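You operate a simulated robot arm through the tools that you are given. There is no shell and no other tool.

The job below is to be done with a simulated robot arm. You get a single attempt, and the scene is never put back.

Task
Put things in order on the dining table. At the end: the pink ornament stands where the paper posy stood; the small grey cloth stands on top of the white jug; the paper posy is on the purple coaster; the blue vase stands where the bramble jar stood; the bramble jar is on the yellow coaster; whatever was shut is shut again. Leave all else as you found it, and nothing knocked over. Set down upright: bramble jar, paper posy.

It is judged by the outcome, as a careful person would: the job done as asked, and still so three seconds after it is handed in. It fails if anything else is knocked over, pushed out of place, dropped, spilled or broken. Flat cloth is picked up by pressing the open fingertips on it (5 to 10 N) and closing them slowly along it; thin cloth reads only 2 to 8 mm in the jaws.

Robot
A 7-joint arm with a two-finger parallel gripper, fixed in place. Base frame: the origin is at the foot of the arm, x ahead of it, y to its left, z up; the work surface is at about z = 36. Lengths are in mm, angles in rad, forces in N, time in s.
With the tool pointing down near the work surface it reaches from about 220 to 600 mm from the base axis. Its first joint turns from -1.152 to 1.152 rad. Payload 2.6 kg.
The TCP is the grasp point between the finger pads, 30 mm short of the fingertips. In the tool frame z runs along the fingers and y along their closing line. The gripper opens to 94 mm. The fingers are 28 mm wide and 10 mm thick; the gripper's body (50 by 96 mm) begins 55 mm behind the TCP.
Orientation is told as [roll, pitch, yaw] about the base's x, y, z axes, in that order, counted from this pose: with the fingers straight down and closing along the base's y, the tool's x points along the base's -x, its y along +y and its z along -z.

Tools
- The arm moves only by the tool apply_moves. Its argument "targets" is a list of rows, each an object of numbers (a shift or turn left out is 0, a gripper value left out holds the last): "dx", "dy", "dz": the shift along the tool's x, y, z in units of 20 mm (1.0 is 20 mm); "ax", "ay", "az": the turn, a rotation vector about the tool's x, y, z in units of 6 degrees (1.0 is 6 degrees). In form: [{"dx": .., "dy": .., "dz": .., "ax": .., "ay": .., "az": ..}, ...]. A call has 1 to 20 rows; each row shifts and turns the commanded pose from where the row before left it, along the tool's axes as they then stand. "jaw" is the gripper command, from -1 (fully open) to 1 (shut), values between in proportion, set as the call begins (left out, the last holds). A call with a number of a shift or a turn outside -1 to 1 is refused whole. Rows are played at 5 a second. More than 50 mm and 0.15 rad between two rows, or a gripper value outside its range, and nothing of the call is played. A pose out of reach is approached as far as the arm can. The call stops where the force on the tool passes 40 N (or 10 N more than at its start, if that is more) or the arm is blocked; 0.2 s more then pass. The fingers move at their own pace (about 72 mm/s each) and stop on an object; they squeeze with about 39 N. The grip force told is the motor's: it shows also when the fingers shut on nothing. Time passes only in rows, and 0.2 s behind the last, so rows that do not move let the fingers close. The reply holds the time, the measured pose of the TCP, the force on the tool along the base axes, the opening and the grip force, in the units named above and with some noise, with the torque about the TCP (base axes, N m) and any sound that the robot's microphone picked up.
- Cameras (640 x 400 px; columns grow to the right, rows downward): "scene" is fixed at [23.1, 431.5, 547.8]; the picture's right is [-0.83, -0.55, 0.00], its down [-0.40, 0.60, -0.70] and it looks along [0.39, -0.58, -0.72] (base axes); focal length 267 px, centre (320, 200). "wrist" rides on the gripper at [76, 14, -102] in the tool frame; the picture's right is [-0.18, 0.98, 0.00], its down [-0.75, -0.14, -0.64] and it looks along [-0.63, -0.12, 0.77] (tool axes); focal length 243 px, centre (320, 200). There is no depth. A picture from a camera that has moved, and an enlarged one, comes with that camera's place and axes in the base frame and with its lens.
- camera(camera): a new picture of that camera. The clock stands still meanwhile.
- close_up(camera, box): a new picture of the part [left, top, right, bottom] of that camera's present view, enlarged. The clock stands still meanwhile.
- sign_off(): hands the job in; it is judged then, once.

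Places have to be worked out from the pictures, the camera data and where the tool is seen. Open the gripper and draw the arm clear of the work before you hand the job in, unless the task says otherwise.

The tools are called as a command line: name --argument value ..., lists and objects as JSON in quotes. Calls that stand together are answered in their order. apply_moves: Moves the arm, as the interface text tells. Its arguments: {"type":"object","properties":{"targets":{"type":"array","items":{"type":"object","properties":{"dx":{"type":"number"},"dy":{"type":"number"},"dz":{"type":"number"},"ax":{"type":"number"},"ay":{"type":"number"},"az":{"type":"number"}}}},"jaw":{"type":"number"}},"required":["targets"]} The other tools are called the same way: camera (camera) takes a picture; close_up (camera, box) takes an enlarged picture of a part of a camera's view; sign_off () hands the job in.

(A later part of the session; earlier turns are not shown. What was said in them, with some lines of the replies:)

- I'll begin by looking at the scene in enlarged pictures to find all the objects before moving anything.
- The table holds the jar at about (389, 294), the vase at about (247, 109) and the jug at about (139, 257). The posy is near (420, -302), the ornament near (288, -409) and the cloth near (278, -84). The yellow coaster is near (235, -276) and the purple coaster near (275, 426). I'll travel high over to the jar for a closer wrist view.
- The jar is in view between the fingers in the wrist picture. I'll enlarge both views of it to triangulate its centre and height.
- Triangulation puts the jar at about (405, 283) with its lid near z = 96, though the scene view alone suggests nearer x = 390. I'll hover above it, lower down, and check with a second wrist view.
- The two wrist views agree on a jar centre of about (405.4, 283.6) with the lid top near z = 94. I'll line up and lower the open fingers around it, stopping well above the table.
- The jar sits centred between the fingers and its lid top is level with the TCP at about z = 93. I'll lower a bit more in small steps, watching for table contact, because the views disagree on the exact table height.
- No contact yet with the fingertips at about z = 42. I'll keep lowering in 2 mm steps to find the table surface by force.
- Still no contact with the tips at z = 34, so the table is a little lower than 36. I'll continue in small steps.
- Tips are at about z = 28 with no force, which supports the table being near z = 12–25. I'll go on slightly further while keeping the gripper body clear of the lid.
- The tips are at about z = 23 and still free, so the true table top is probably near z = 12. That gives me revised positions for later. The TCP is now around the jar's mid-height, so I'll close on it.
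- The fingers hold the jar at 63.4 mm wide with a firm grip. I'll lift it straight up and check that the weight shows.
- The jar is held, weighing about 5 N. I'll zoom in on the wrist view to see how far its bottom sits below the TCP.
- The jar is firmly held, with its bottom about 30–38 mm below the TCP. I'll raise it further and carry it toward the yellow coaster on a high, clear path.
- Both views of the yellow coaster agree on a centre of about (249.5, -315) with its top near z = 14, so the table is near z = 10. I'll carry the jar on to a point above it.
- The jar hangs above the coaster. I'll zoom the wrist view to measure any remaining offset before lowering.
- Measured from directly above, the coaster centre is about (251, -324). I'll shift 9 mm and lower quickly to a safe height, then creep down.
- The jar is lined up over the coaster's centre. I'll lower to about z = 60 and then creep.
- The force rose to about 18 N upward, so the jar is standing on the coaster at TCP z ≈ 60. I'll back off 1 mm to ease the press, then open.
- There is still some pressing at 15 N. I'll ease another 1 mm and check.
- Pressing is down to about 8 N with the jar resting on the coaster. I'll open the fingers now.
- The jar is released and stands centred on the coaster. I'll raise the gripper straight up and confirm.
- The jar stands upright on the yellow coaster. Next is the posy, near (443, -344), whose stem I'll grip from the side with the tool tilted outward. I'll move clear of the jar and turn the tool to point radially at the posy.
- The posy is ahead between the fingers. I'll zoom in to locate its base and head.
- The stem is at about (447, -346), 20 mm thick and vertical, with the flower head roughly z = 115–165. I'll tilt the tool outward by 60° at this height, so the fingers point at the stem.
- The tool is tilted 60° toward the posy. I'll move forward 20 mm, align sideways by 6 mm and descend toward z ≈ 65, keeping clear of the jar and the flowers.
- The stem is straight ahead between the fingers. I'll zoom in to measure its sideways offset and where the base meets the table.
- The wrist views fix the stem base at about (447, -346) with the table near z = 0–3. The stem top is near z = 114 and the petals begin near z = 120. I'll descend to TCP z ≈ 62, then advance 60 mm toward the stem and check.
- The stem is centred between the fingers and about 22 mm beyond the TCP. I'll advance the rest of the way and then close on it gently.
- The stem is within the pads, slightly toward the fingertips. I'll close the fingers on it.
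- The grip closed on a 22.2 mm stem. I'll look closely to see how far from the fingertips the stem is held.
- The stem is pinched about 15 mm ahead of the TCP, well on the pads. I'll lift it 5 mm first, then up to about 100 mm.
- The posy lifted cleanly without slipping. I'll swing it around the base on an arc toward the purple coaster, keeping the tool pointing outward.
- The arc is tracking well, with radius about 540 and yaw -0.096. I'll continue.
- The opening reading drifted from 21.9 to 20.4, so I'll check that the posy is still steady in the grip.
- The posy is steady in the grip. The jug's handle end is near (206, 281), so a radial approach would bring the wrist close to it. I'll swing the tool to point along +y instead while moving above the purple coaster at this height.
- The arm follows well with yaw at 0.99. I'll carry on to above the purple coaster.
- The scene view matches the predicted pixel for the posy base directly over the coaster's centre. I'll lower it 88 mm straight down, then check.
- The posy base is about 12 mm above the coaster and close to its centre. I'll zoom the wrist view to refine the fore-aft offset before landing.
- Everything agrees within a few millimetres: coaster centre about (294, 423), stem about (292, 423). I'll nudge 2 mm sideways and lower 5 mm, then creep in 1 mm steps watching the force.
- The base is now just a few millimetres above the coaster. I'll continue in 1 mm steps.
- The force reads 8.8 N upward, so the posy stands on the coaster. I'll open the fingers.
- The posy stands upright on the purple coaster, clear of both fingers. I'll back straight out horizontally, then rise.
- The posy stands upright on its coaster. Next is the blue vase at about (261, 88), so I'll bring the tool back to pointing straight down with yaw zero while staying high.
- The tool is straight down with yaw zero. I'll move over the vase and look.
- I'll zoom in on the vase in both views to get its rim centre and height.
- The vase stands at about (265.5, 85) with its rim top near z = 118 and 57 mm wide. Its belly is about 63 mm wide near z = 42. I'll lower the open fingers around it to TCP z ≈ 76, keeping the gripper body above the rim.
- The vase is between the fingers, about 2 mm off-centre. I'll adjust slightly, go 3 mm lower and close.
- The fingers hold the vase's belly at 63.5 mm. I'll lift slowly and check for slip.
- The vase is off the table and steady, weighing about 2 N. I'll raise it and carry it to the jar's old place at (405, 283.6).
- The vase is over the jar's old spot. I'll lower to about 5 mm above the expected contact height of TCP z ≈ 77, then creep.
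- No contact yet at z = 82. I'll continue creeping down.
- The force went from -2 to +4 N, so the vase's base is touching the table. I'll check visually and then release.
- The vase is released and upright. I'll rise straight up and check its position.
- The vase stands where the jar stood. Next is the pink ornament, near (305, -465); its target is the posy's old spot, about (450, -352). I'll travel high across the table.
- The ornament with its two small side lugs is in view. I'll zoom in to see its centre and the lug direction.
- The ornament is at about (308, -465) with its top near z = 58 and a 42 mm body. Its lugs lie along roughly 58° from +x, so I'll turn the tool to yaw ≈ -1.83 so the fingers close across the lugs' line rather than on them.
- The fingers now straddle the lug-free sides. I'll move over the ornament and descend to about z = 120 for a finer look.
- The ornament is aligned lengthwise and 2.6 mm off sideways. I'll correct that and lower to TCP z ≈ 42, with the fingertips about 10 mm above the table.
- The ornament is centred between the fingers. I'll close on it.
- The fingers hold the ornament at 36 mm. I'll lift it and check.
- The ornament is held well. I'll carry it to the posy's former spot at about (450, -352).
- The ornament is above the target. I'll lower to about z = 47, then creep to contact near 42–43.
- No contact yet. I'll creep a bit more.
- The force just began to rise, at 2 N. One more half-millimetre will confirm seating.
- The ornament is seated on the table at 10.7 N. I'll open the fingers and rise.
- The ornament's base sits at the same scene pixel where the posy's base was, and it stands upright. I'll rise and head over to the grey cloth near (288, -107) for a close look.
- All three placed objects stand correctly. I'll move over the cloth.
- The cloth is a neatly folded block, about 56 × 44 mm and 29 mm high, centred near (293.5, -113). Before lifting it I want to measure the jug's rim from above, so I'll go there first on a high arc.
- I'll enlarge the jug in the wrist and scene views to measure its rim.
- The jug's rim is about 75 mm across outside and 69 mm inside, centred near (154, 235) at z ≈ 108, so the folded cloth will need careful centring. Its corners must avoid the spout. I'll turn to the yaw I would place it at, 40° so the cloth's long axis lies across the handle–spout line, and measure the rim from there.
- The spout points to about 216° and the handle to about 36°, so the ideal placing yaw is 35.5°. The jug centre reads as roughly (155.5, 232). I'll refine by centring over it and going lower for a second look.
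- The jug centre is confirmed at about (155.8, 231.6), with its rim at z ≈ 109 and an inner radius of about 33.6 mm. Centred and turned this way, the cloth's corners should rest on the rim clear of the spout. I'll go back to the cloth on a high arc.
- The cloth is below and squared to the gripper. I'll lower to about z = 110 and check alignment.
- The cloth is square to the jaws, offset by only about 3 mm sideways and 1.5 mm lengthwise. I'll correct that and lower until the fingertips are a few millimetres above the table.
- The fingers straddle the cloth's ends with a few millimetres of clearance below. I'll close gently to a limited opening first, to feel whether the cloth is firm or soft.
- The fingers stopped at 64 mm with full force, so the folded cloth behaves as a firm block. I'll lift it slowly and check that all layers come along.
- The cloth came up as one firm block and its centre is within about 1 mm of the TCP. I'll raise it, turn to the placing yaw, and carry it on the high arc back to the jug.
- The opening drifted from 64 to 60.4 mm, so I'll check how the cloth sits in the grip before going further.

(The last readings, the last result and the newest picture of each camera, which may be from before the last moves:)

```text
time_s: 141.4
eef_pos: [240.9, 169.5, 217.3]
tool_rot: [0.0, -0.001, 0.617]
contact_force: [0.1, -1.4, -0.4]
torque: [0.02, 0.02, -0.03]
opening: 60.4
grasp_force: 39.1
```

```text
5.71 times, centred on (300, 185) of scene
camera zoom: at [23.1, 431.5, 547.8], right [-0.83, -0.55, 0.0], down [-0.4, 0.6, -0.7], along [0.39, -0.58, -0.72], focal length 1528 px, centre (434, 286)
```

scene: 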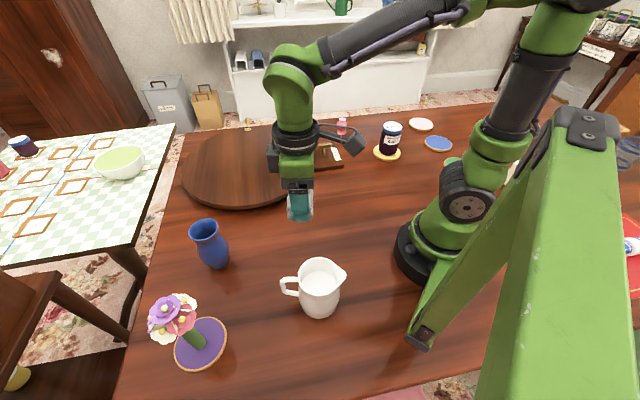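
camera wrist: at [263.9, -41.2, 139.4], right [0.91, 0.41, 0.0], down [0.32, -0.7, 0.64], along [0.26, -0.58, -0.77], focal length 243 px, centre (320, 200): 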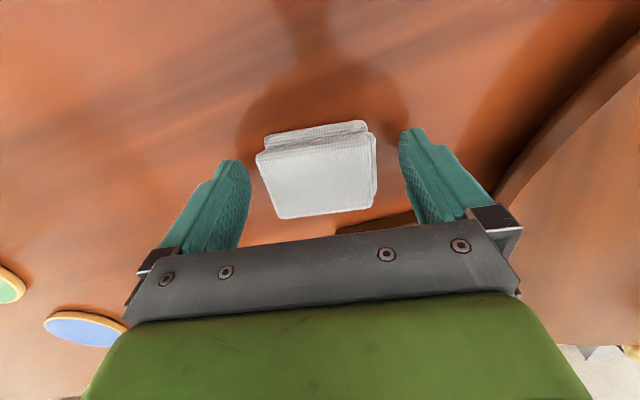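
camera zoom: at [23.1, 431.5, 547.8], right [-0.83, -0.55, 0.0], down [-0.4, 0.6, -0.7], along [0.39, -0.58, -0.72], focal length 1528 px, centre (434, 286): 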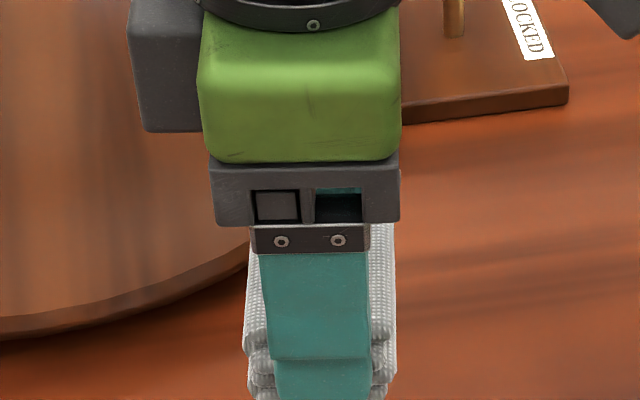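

The cloth settled about 3 mm lower in the grip but is square and centred within 0.5 mm of the TCP. I'll move over the jug centre and lower to leave about 20 mm above the rim.

apply_moves --targets '[{"dx": 0.277, "dy": 0.833}, {"dx": 0.277, "dy": 0.833}, {"dx": 0.277, "dy": 0.833}, {"dx": 0.277, "dy": 0.833}, {"dx": 0.277, "dy": 0.833}, {"dx": 0.277, "dy": 0.833}, {"dz": 0.8}, {"dz": 0.8}, {"dz": 0.7}, {}]'

camera --camera "wrist"

close_up --camera "wrist" --box '[208, 60, 432, 200]'

close_up --camera "scene" --box '[256, 220, 384, 300]'

```text
time_s: 143.6
eef_pos: [155.9, 232.2, 170.2]
tool_rot: [0.002, 0.001, 0.619]
contact_force: [-0.2, -0.5, 0.3]
torque: [0.0, -0.02, 0.0]
opening: 60.5
grasp_force: 39.4
```

```text
taken
camera wrist: at [85.1, 199.7, 271.8], right [-0.42, 0.91, 0.0], down [0.7, 0.32, 0.64], along [0.58, 0.27, -0.77], focal length 243 px, centre (320, 200)
```

wrist: 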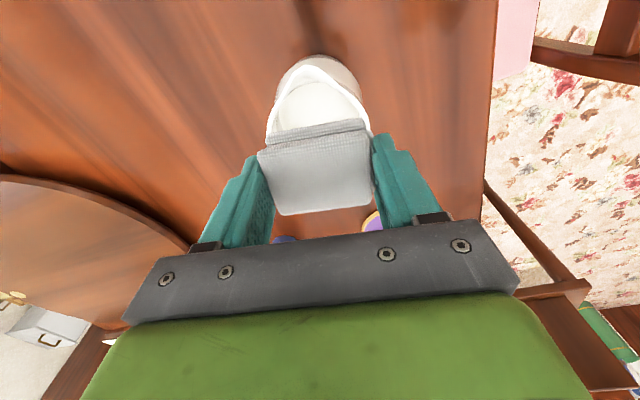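

```text
2.86 times, centred on (320, 130) of wrist
camera zoom: at [85.1, 199.7, 271.8], right [-0.42, 0.91, 0.0], down [0.7, 0.32, 0.64], along [0.58, 0.27, -0.77], focal length 693 px, centre (320, 400)
```

zoom: 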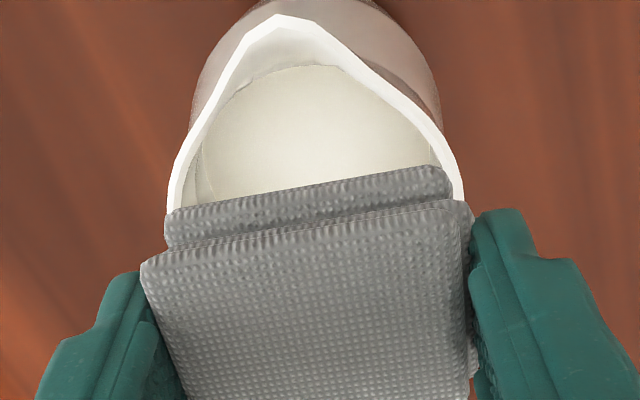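

```text
5.00 times, centred on (320, 260) of scene
camera zoom: at [23.1, 431.5, 547.8], right [-0.83, -0.55, 0.0], down [-0.4, 0.6, -0.7], along [0.39, -0.58, -0.72], focal length 1337 px, centre (320, -100)
```

zoom: 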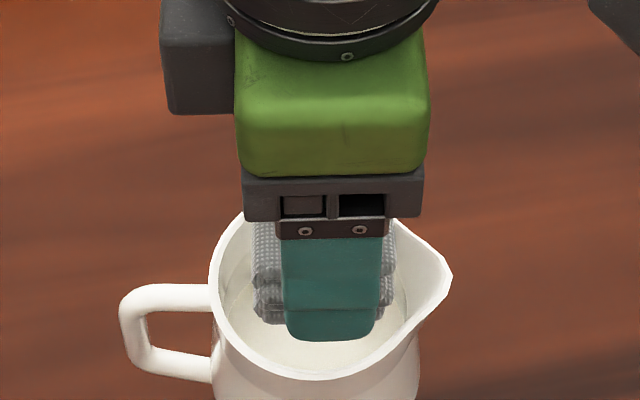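

The cloth hangs centred over the opening. I'll zoom in closely from the scene camera to compare the bottom layer's edges with the rim on both sides.

close_up --camera "scene" --box '[294, 258, 350, 293]'

close_up --camera "wrist" --box '[250, 90, 390, 178]'

```text
11.43 times, centred on (322, 276) of scene
camera zoom: at [23.1, 431.5, 547.8], right [-0.83, -0.55, 0.0], down [-0.4, 0.6, -0.7], along [0.39, -0.58, -0.72], focal length 3056 px, centre (297, -663)
```

zoom: 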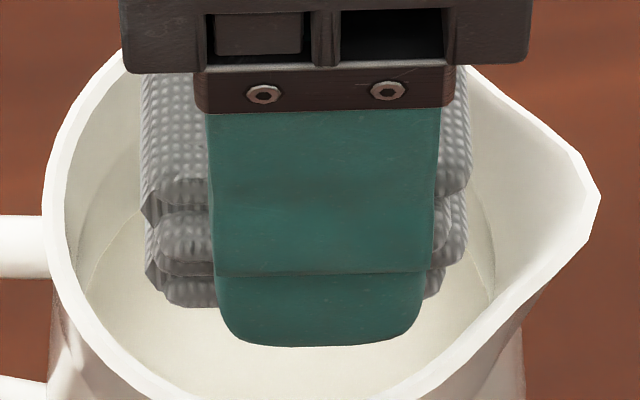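

```text
4.55 times, centred on (320, 134) of wrist
camera zoom: at [85.1, 199.7, 271.8], right [-0.42, 0.91, 0.0], down [0.7, 0.32, 0.64], along [0.58, 0.27, -0.77], focal length 1103 px, centre (320, 500)
```

zoom: 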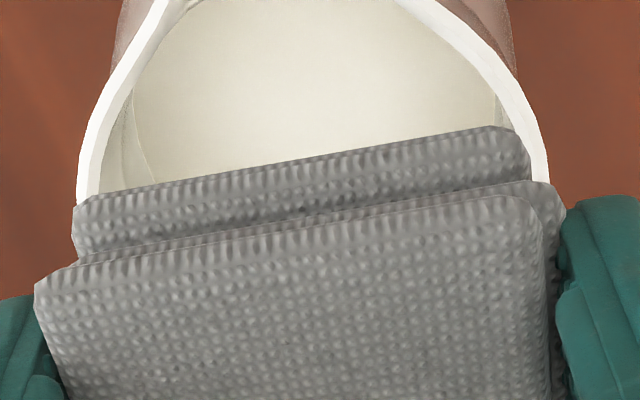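

From the scene view the cloth sits about 3 mm toward the spout relative to the rim centre, and from the wrist view about 1.5 mm to the right. I'll shift by those amounts and lower 18 mm to recheck close to the rim.

apply_moves --targets '[{"dx": -0.125, "dy": -0.08}, {"dz": 0.4}, {"dz": 0.3}, {"dz": 0.2}, {}]'

close_up --camera "scene" --box '[290, 255, 354, 295]'

close_up --camera "wrist" --box '[224, 80, 416, 200]'

```text
time_s: 144.8
eef_pos: [159.9, 232.6, 153.1]
tool_rot: [0.002, 0.0, 0.619]
contact_force: [-0.2, 0.2, -0.3]
torque: [0.0, -0.01, 0.01]
opening: 60.6
grasp_force: 39.1
```

```text
10.00 times, centred on (322, 275) of scene
camera zoom: at [23.1, 431.5, 547.8], right [-0.83, -0.55, 0.0], down [-0.4, 0.6, -0.7], along [0.39, -0.58, -0.72], focal length 2674 px, centre (300, -550)
```

zoom: 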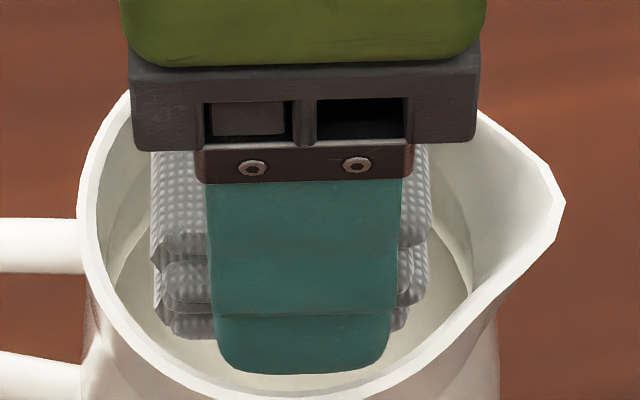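

```text
3.33 times, centred on (320, 140) of wrist
camera zoom: at [88.3, 199.9, 253.7], right [-0.42, 0.91, 0.0], down [0.7, 0.32, 0.64], along [0.58, 0.27, -0.77], focal length 809 px, centre (320, 400)
```

zoom: 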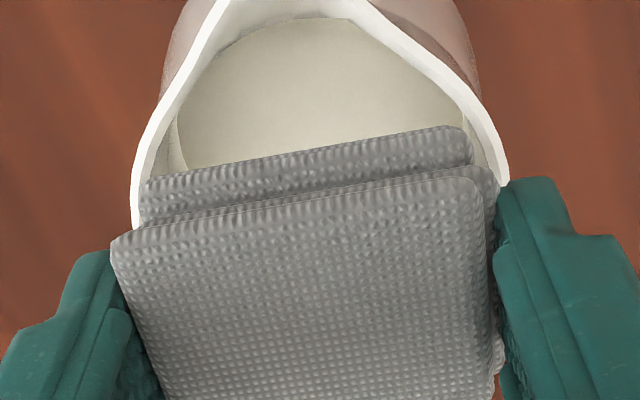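

Both views now show the cloth centred on the rim within about half a millimetre. I'll lower in small steps and watch for contact near TCP z ≈ 145.

apply_moves --targets '[{"dy": -0.02, "dz": 0.1}, {"dz": 0.1}, {"dz": 0.05}, {}]'

apply_moves --targets '[{"dz": 0.05}, {"dz": 0.05}, {}]'

```text
time_s: 145.8
eef_pos: [157.4, 231.9, 147.8]
tool_rot: [0.001, 0.001, 0.621]
contact_force: [0.2, -0.2, -0.6]
torque: [0.01, -0.01, -0.03]
opening: 60.4
grasp_force: 39.1
```

```text
time_s: 146.6
eef_pos: [158.0, 232.2, 146.3]
tool_rot: [0.001, -0.002, 0.62]
contact_force: [-2.8, -3.9, 19.0]
torque: [-0.48, 0.01, -0.05]
opening: 60.4
grasp_force: 38.6
```

Contact at TCP z ≈ 146 with 19 N, so the cloth rests on the rim and isn't dropping inside. I'll ease off slightly and look from both cameras before releasing.

apply_moves --targets '[{"dz": -0.03}, {}]'

close_up --camera "scene" --box '[290, 255, 354, 295]'

close_up --camera "wrist" --box '[224, 80, 416, 200]'

```text
time_s: 147.2
eef_pos: [159.2, 231.9, 146.2]
tool_rot: [0.0, 0.0, 0.621]
contact_force: [1.2, 2.1, 7.3]
torque: [-0.03, -0.1, -0.01]
opening: 60.3
grasp_force: 38.6
```

```text
10.00 times, centred on (322, 275) of scene
camera zoom: at [23.0, 431.5, 547.8], right [-0.83, -0.55, 0.0], down [-0.4, 0.6, -0.7], along [0.39, -0.58, -0.72], focal length 2674 px, centre (300, -550)
```

zoom: 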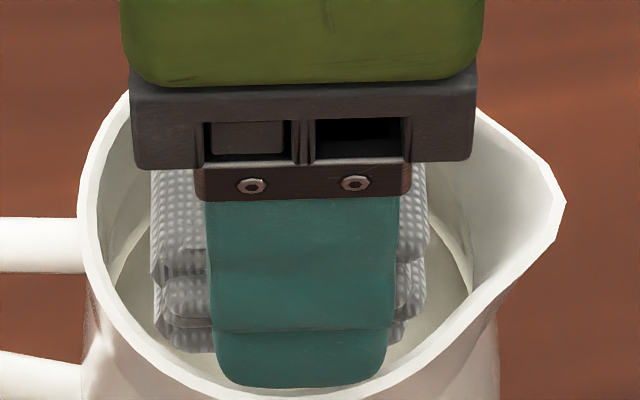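

```text
3.33 times, centred on (320, 140) of wrist
camera zoom: at [88.7, 199.6, 247.7], right [-0.42, 0.91, 0.0], down [0.7, 0.32, 0.64], along [0.58, 0.27, -0.77], focal length 809 px, centre (320, 400)
```

zoom: 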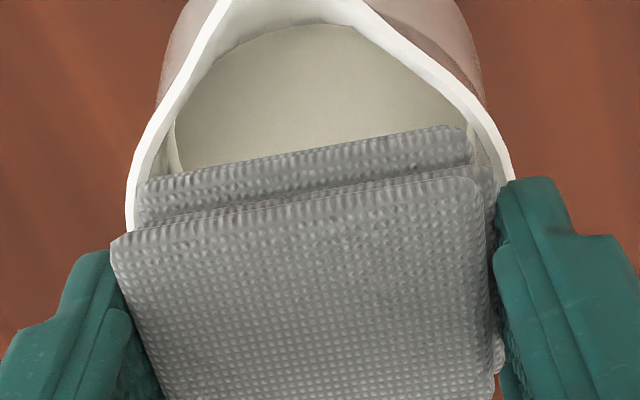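

The cloth sits level on the rim, with contact spread over both ends. I'll open the jaws just enough to let go, keeping the fingers close by, and look at how it rests.

apply_moves --targets '[{}, {}]' --jaw -0.42

close_up --camera "wrist" --box '[224, 80, 416, 200]'

close_up --camera "scene" --box '[290, 255, 354, 295]'

```text
time_s: 147.8
eef_pos: [159.7, 232.3, 147.0]
tool_rot: [0.001, 0.0, 0.62]
contact_force: [0.6, -0.2, 0.1]
torque: [0.0, 0.02, -0.02]
opening: 66.7
grasp_force: 0.0
```

```text
3.33 times, centred on (320, 140) of wrist
camera zoom: at [88.4, 199.4, 247.7], right [-0.42, 0.91, 0.0], down [0.7, 0.32, 0.64], along [0.58, 0.27, -0.77], focal length 809 px, centre (320, 400)
```

zoom: 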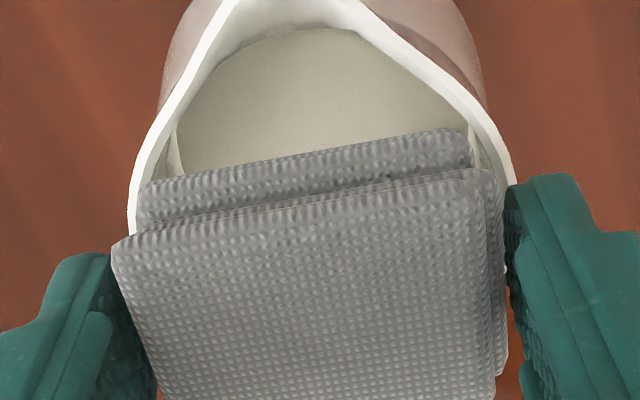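

```text
10.00 times, centred on (322, 275) of scene
camera zoom: at [23.1, 431.5, 547.8], right [-0.83, -0.55, 0.0], down [-0.4, 0.6, -0.7], along [0.39, -0.58, -0.72], focal length 2674 px, centre (300, -550)
```

zoom: 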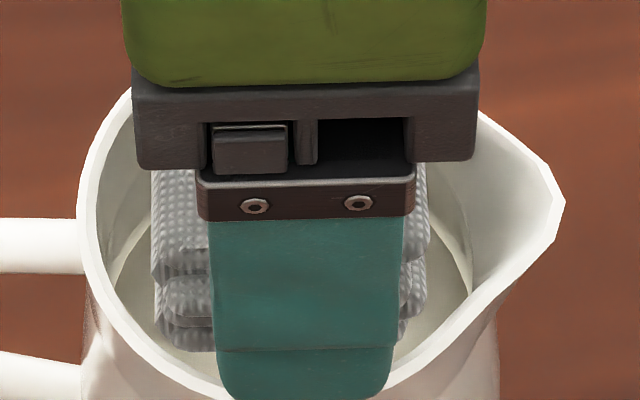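

The cloth has stayed put on the rim with the fingers off it. I'll wait a moment, open a little more, and verify before withdrawing.

apply_moves --targets '[{}, {}, {}, {}, {}]' --jaw -0.62

close_up --camera "wrist" --box '[224, 80, 416, 200]'

```text
time_s: 149.0
eef_pos: [158.2, 232.3, 146.8]
tool_rot: [0.001, -0.002, 0.62]
contact_force: [0.0, 0.5, -0.6]
torque: [-0.03, -0.02, 0.02]
opening: 76.2
grasp_force: 0.2
```

```text
3.33 times, centred on (320, 140) of wrist
camera zoom: at [88.5, 199.5, 247.8], right [-0.42, 0.91, 0.0], down [0.7, 0.32, 0.64], along [0.58, 0.27, -0.77], focal length 809 px, centre (320, 400)
```

zoom: 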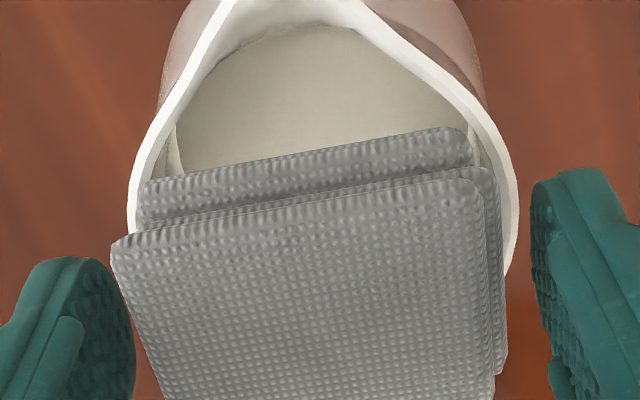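

The cloth is stable and unsupported by the fingers. I'll raise the gripper straight up, gently at first.

apply_moves --targets '[{"dz": -0.2}, {"dz": -0.4}, {"dz": -0.8}, {"dz": -1}, {"dz": -1}, {"dz": -1}]'

camera --camera "wrist"

close_up --camera "wrist" --box '[224, 40, 416, 160]'

close_up --camera "scene" --box '[264, 245, 376, 315]'

```text
time_s: 150.4
eef_pos: [160.5, 232.4, 235.4]
tool_rot: [0.003, 0.001, 0.619]
contact_force: [1.0, 0.6, -0.6]
torque: [0.04, -0.01, -0.01]
opening: 76.3
grasp_force: 0.1
```

```text
taken
camera wrist: at [88.5, 199.2, 336.4], right [-0.42, 0.91, 0.0], down [0.7, 0.32, 0.64], along [0.58, 0.27, -0.77], focal length 243 px, centre (320, 200)
```

wrist: 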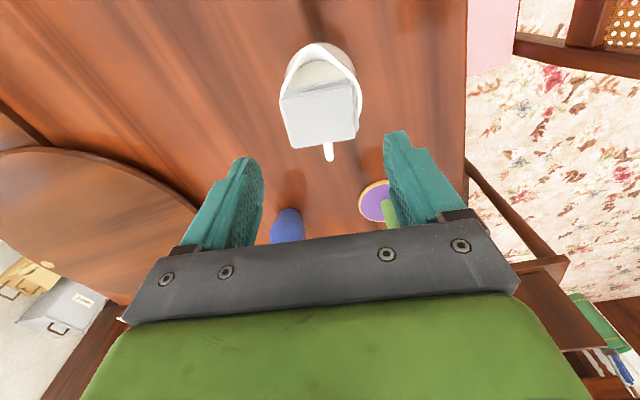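

```text
3.33 times, centred on (320, 100) of wrist
camera zoom: at [88.5, 199.2, 336.4], right [-0.42, 0.91, 0.0], down [0.7, 0.32, 0.64], along [0.58, 0.27, -0.77], focal length 809 px, centre (320, 533)
```

zoom: 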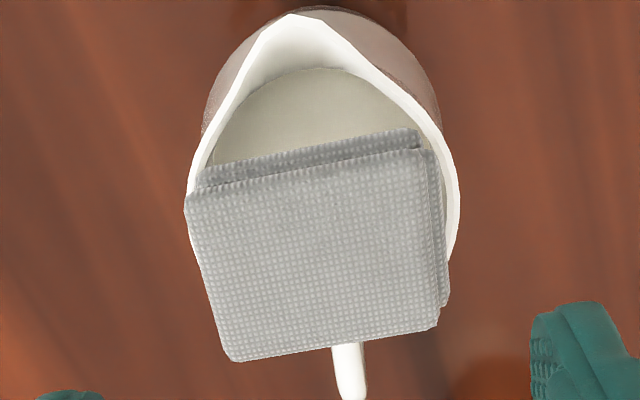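

```text
5.71 times, centred on (320, 280) of scene
camera zoom: at [23.1, 431.5, 547.8], right [-0.83, -0.55, 0.0], down [-0.4, 0.6, -0.7], along [0.39, -0.58, -0.72], focal length 1528 px, centre (320, -257)
```

zoom: 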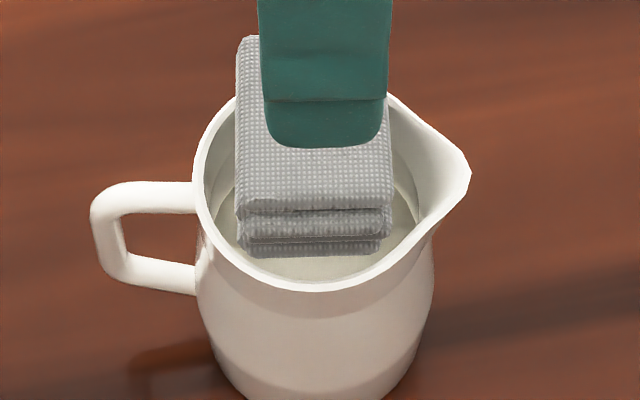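

The cloth is resting squarely on top of the jug, clear of the spout. I'll withdraw the arm along the high arc with the gripper open, then do a full check.

apply_moves --targets '[{"dz": -0.8}, {"dz": -0.8}, {"dx": -0.274, "dy": -0.829}, {"dx": -0.274, "dy": -0.829}, {"dx": -0.274, "dy": -0.829}, {"dx": -0.274, "dy": -0.829}, {"dx": -0.274, "dy": -0.829}, {"dx": -0.274, "dy": -0.829}, {"dx": 0.239, "dy": -0.981}, {"dx": 0.239, "dy": -0.981}, {"dx": 0.239, "dy": -0.981}, {"dx": 0.239, "dy": -0.981}, {"dx": 0.239, "dy": -0.981}, {"dx": 0.239, "dy": -0.981}, {"dx": 0.239, "dy": -0.981}, {"dx": 0.239, "dy": -0.981}]' --jaw -1

camera --camera "scene"

close_up --camera "scene" --box '[264, 235, 376, 305]'

```text
time_s: 153.8
eef_pos: [304.3, 20.5, 265.0]
tool_rot: [0.001, 0.001, 0.619]
contact_force: [-0.3, 0.3, 0.2]
torque: [0.01, 0.01, -0.01]
opening: 94.1
grasp_force: 0.0
```

```text
taken
```

scene: 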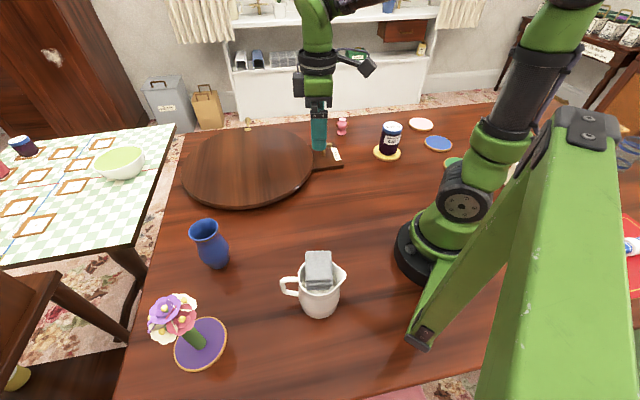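

```text
5.71 times, centred on (320, 270) of scene
camera zoom: at [23.0, 431.5, 547.8], right [-0.83, -0.55, 0.0], down [-0.4, 0.6, -0.7], along [0.39, -0.58, -0.72], focal length 1528 px, centre (320, -200)
```

zoom: 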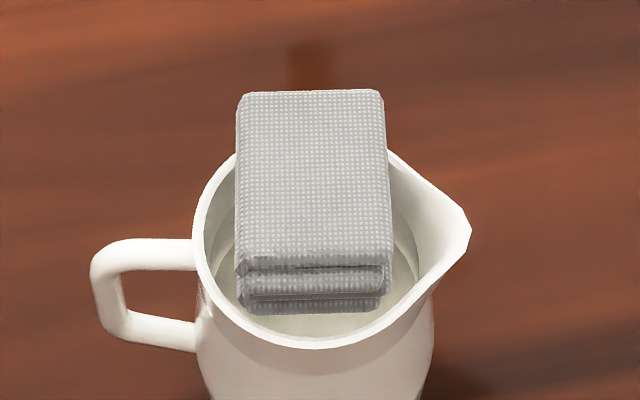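

Everything is in its place and the cloth is steady on the jug. I'll move the arm back near its starting pose, which also gives the cloth more time to prove stable, then inspect all objects.

apply_moves --targets '[{"dx": -0.114, "dy": -0.978}, {"dx": -0.114, "dy": -0.978}, {"dx": -0.114, "dy": -0.978}, {"dx": -0.114, "dy": -0.978}, {"dx": -0.114, "dy": -0.978}, {"dx": -0.114, "dy": -0.978}, {"dx": -0.114, "dy": -0.978}, {"dx": -0.114, "dy": -0.978}, {"dx": -0.114, "dy": -0.978}, {"dx": -0.114, "dy": -0.978}, {"az": 1}, {"az": 1}, {"az": 1}, {"az": 1}, {"az": 1}, {"az": 0.9}]'

camera --camera "scene"

close_up --camera "scene" --box '[300, 80, 460, 180]'

close_up --camera "scene" --box '[140, 200, 460, 400]'

camera --camera "wrist"

```text
time_s: 157.2
eef_pos: [435.6, -125.4, 265.9]
tool_rot: [-0.001, 0.001, 0.002]
contact_force: [0.1, -0.4, -0.7]
torque: [0.01, -0.06, -0.02]
opening: 94.0
grasp_force: 0.1
```

```text
taken
```

scene: 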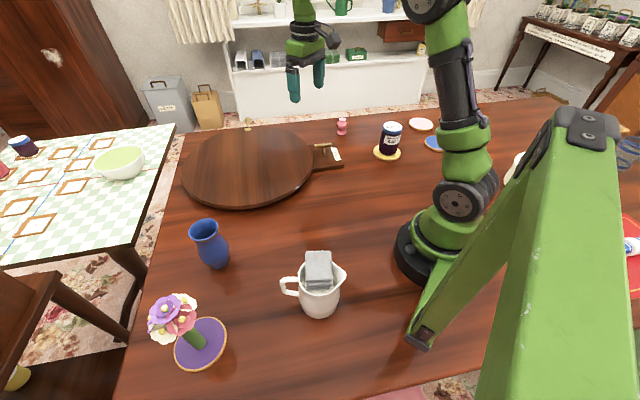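

```text
4.00 times, centred on (380, 130) of scene
camera zoom: at [23.1, 431.5, 547.8], right [-0.83, -0.55, 0.0], down [-0.4, 0.6, -0.7], along [0.39, -0.58, -0.72], focal length 1070 px, centre (80, 480)
```

zoom: 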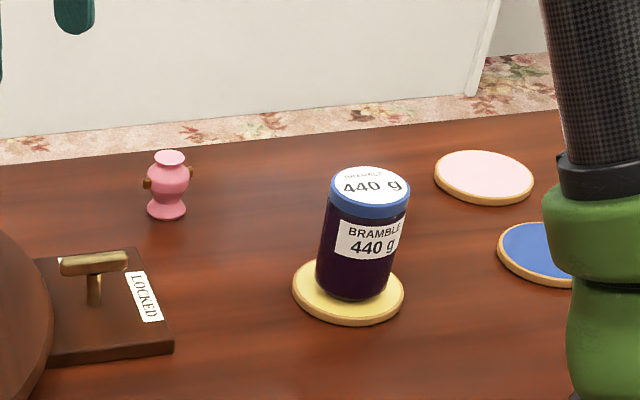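

```text
2.00 times, centred on (300, 300) of scene
camera zoom: at [23.1, 431.5, 547.8], right [-0.83, -0.55, 0.0], down [-0.4, 0.6, -0.7], along [0.39, -0.58, -0.72], focal length 535 px, centre (360, 0)
```

zoom: 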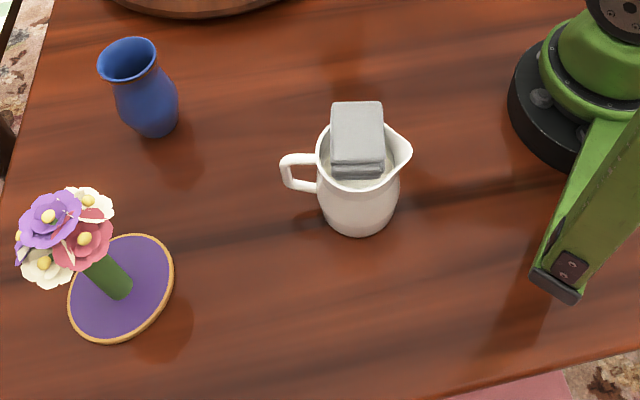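

```text
taken
camera wrist: at [359.9, -111.6, 367.0], right [0.18, 0.98, 0.0], down [0.75, -0.14, 0.64], along [0.63, -0.12, -0.77], focal length 243 px, centre (320, 200)
```

wrist: 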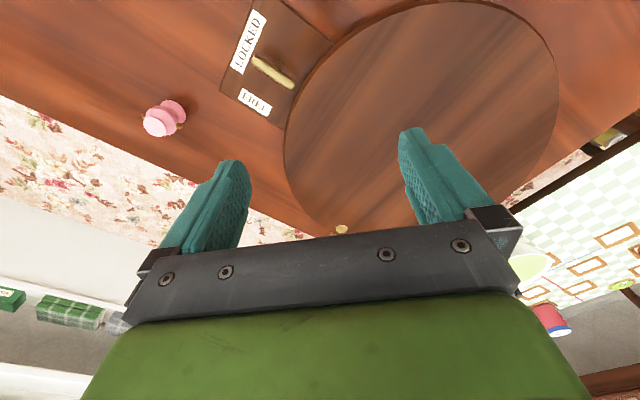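

All the requested placements hold. The ornament's and vase's bases match the old posy and jar positions, the posy and jar stand upright on their coasters, and the cloth has stayed steady on the jug for several seconds. The lock lever and turntable were never touched, and the arm is clear with the gripper open, so I'm handing the job in.

sign_off

```text
The job is handed in.
```

I finished the job and handed it in. At my last look everything was where you asked and nothing had been knocked over.

- **Bramble jar:** it stands upright, centred on the yellow coaster.
- **Paper posy:** it stands upright on the purple coaster.
- **Blue vase:** it stands where the bramble jar stood, matching that spot in the scene picture.
- **Pink ornament:** it stands where the posy stood, matching the posy's base in the scene picture.
- **Small grey cloth:** it lies on top of the white jug. It is barely wider than the jug's opening, so it seems to rest mainly on its corners. It stayed steady for about nine seconds after I let go.
- **Turntable and lock:** I didn't touch them, and the lever looks as it did at the start. I opened nothing, so there was nothing to shut again.

The arm is back near its starting place with the gripper open. The table turned out to sit about 30 mm lower than the stated z = 36, so I set each object down by feel rather than by that figure.
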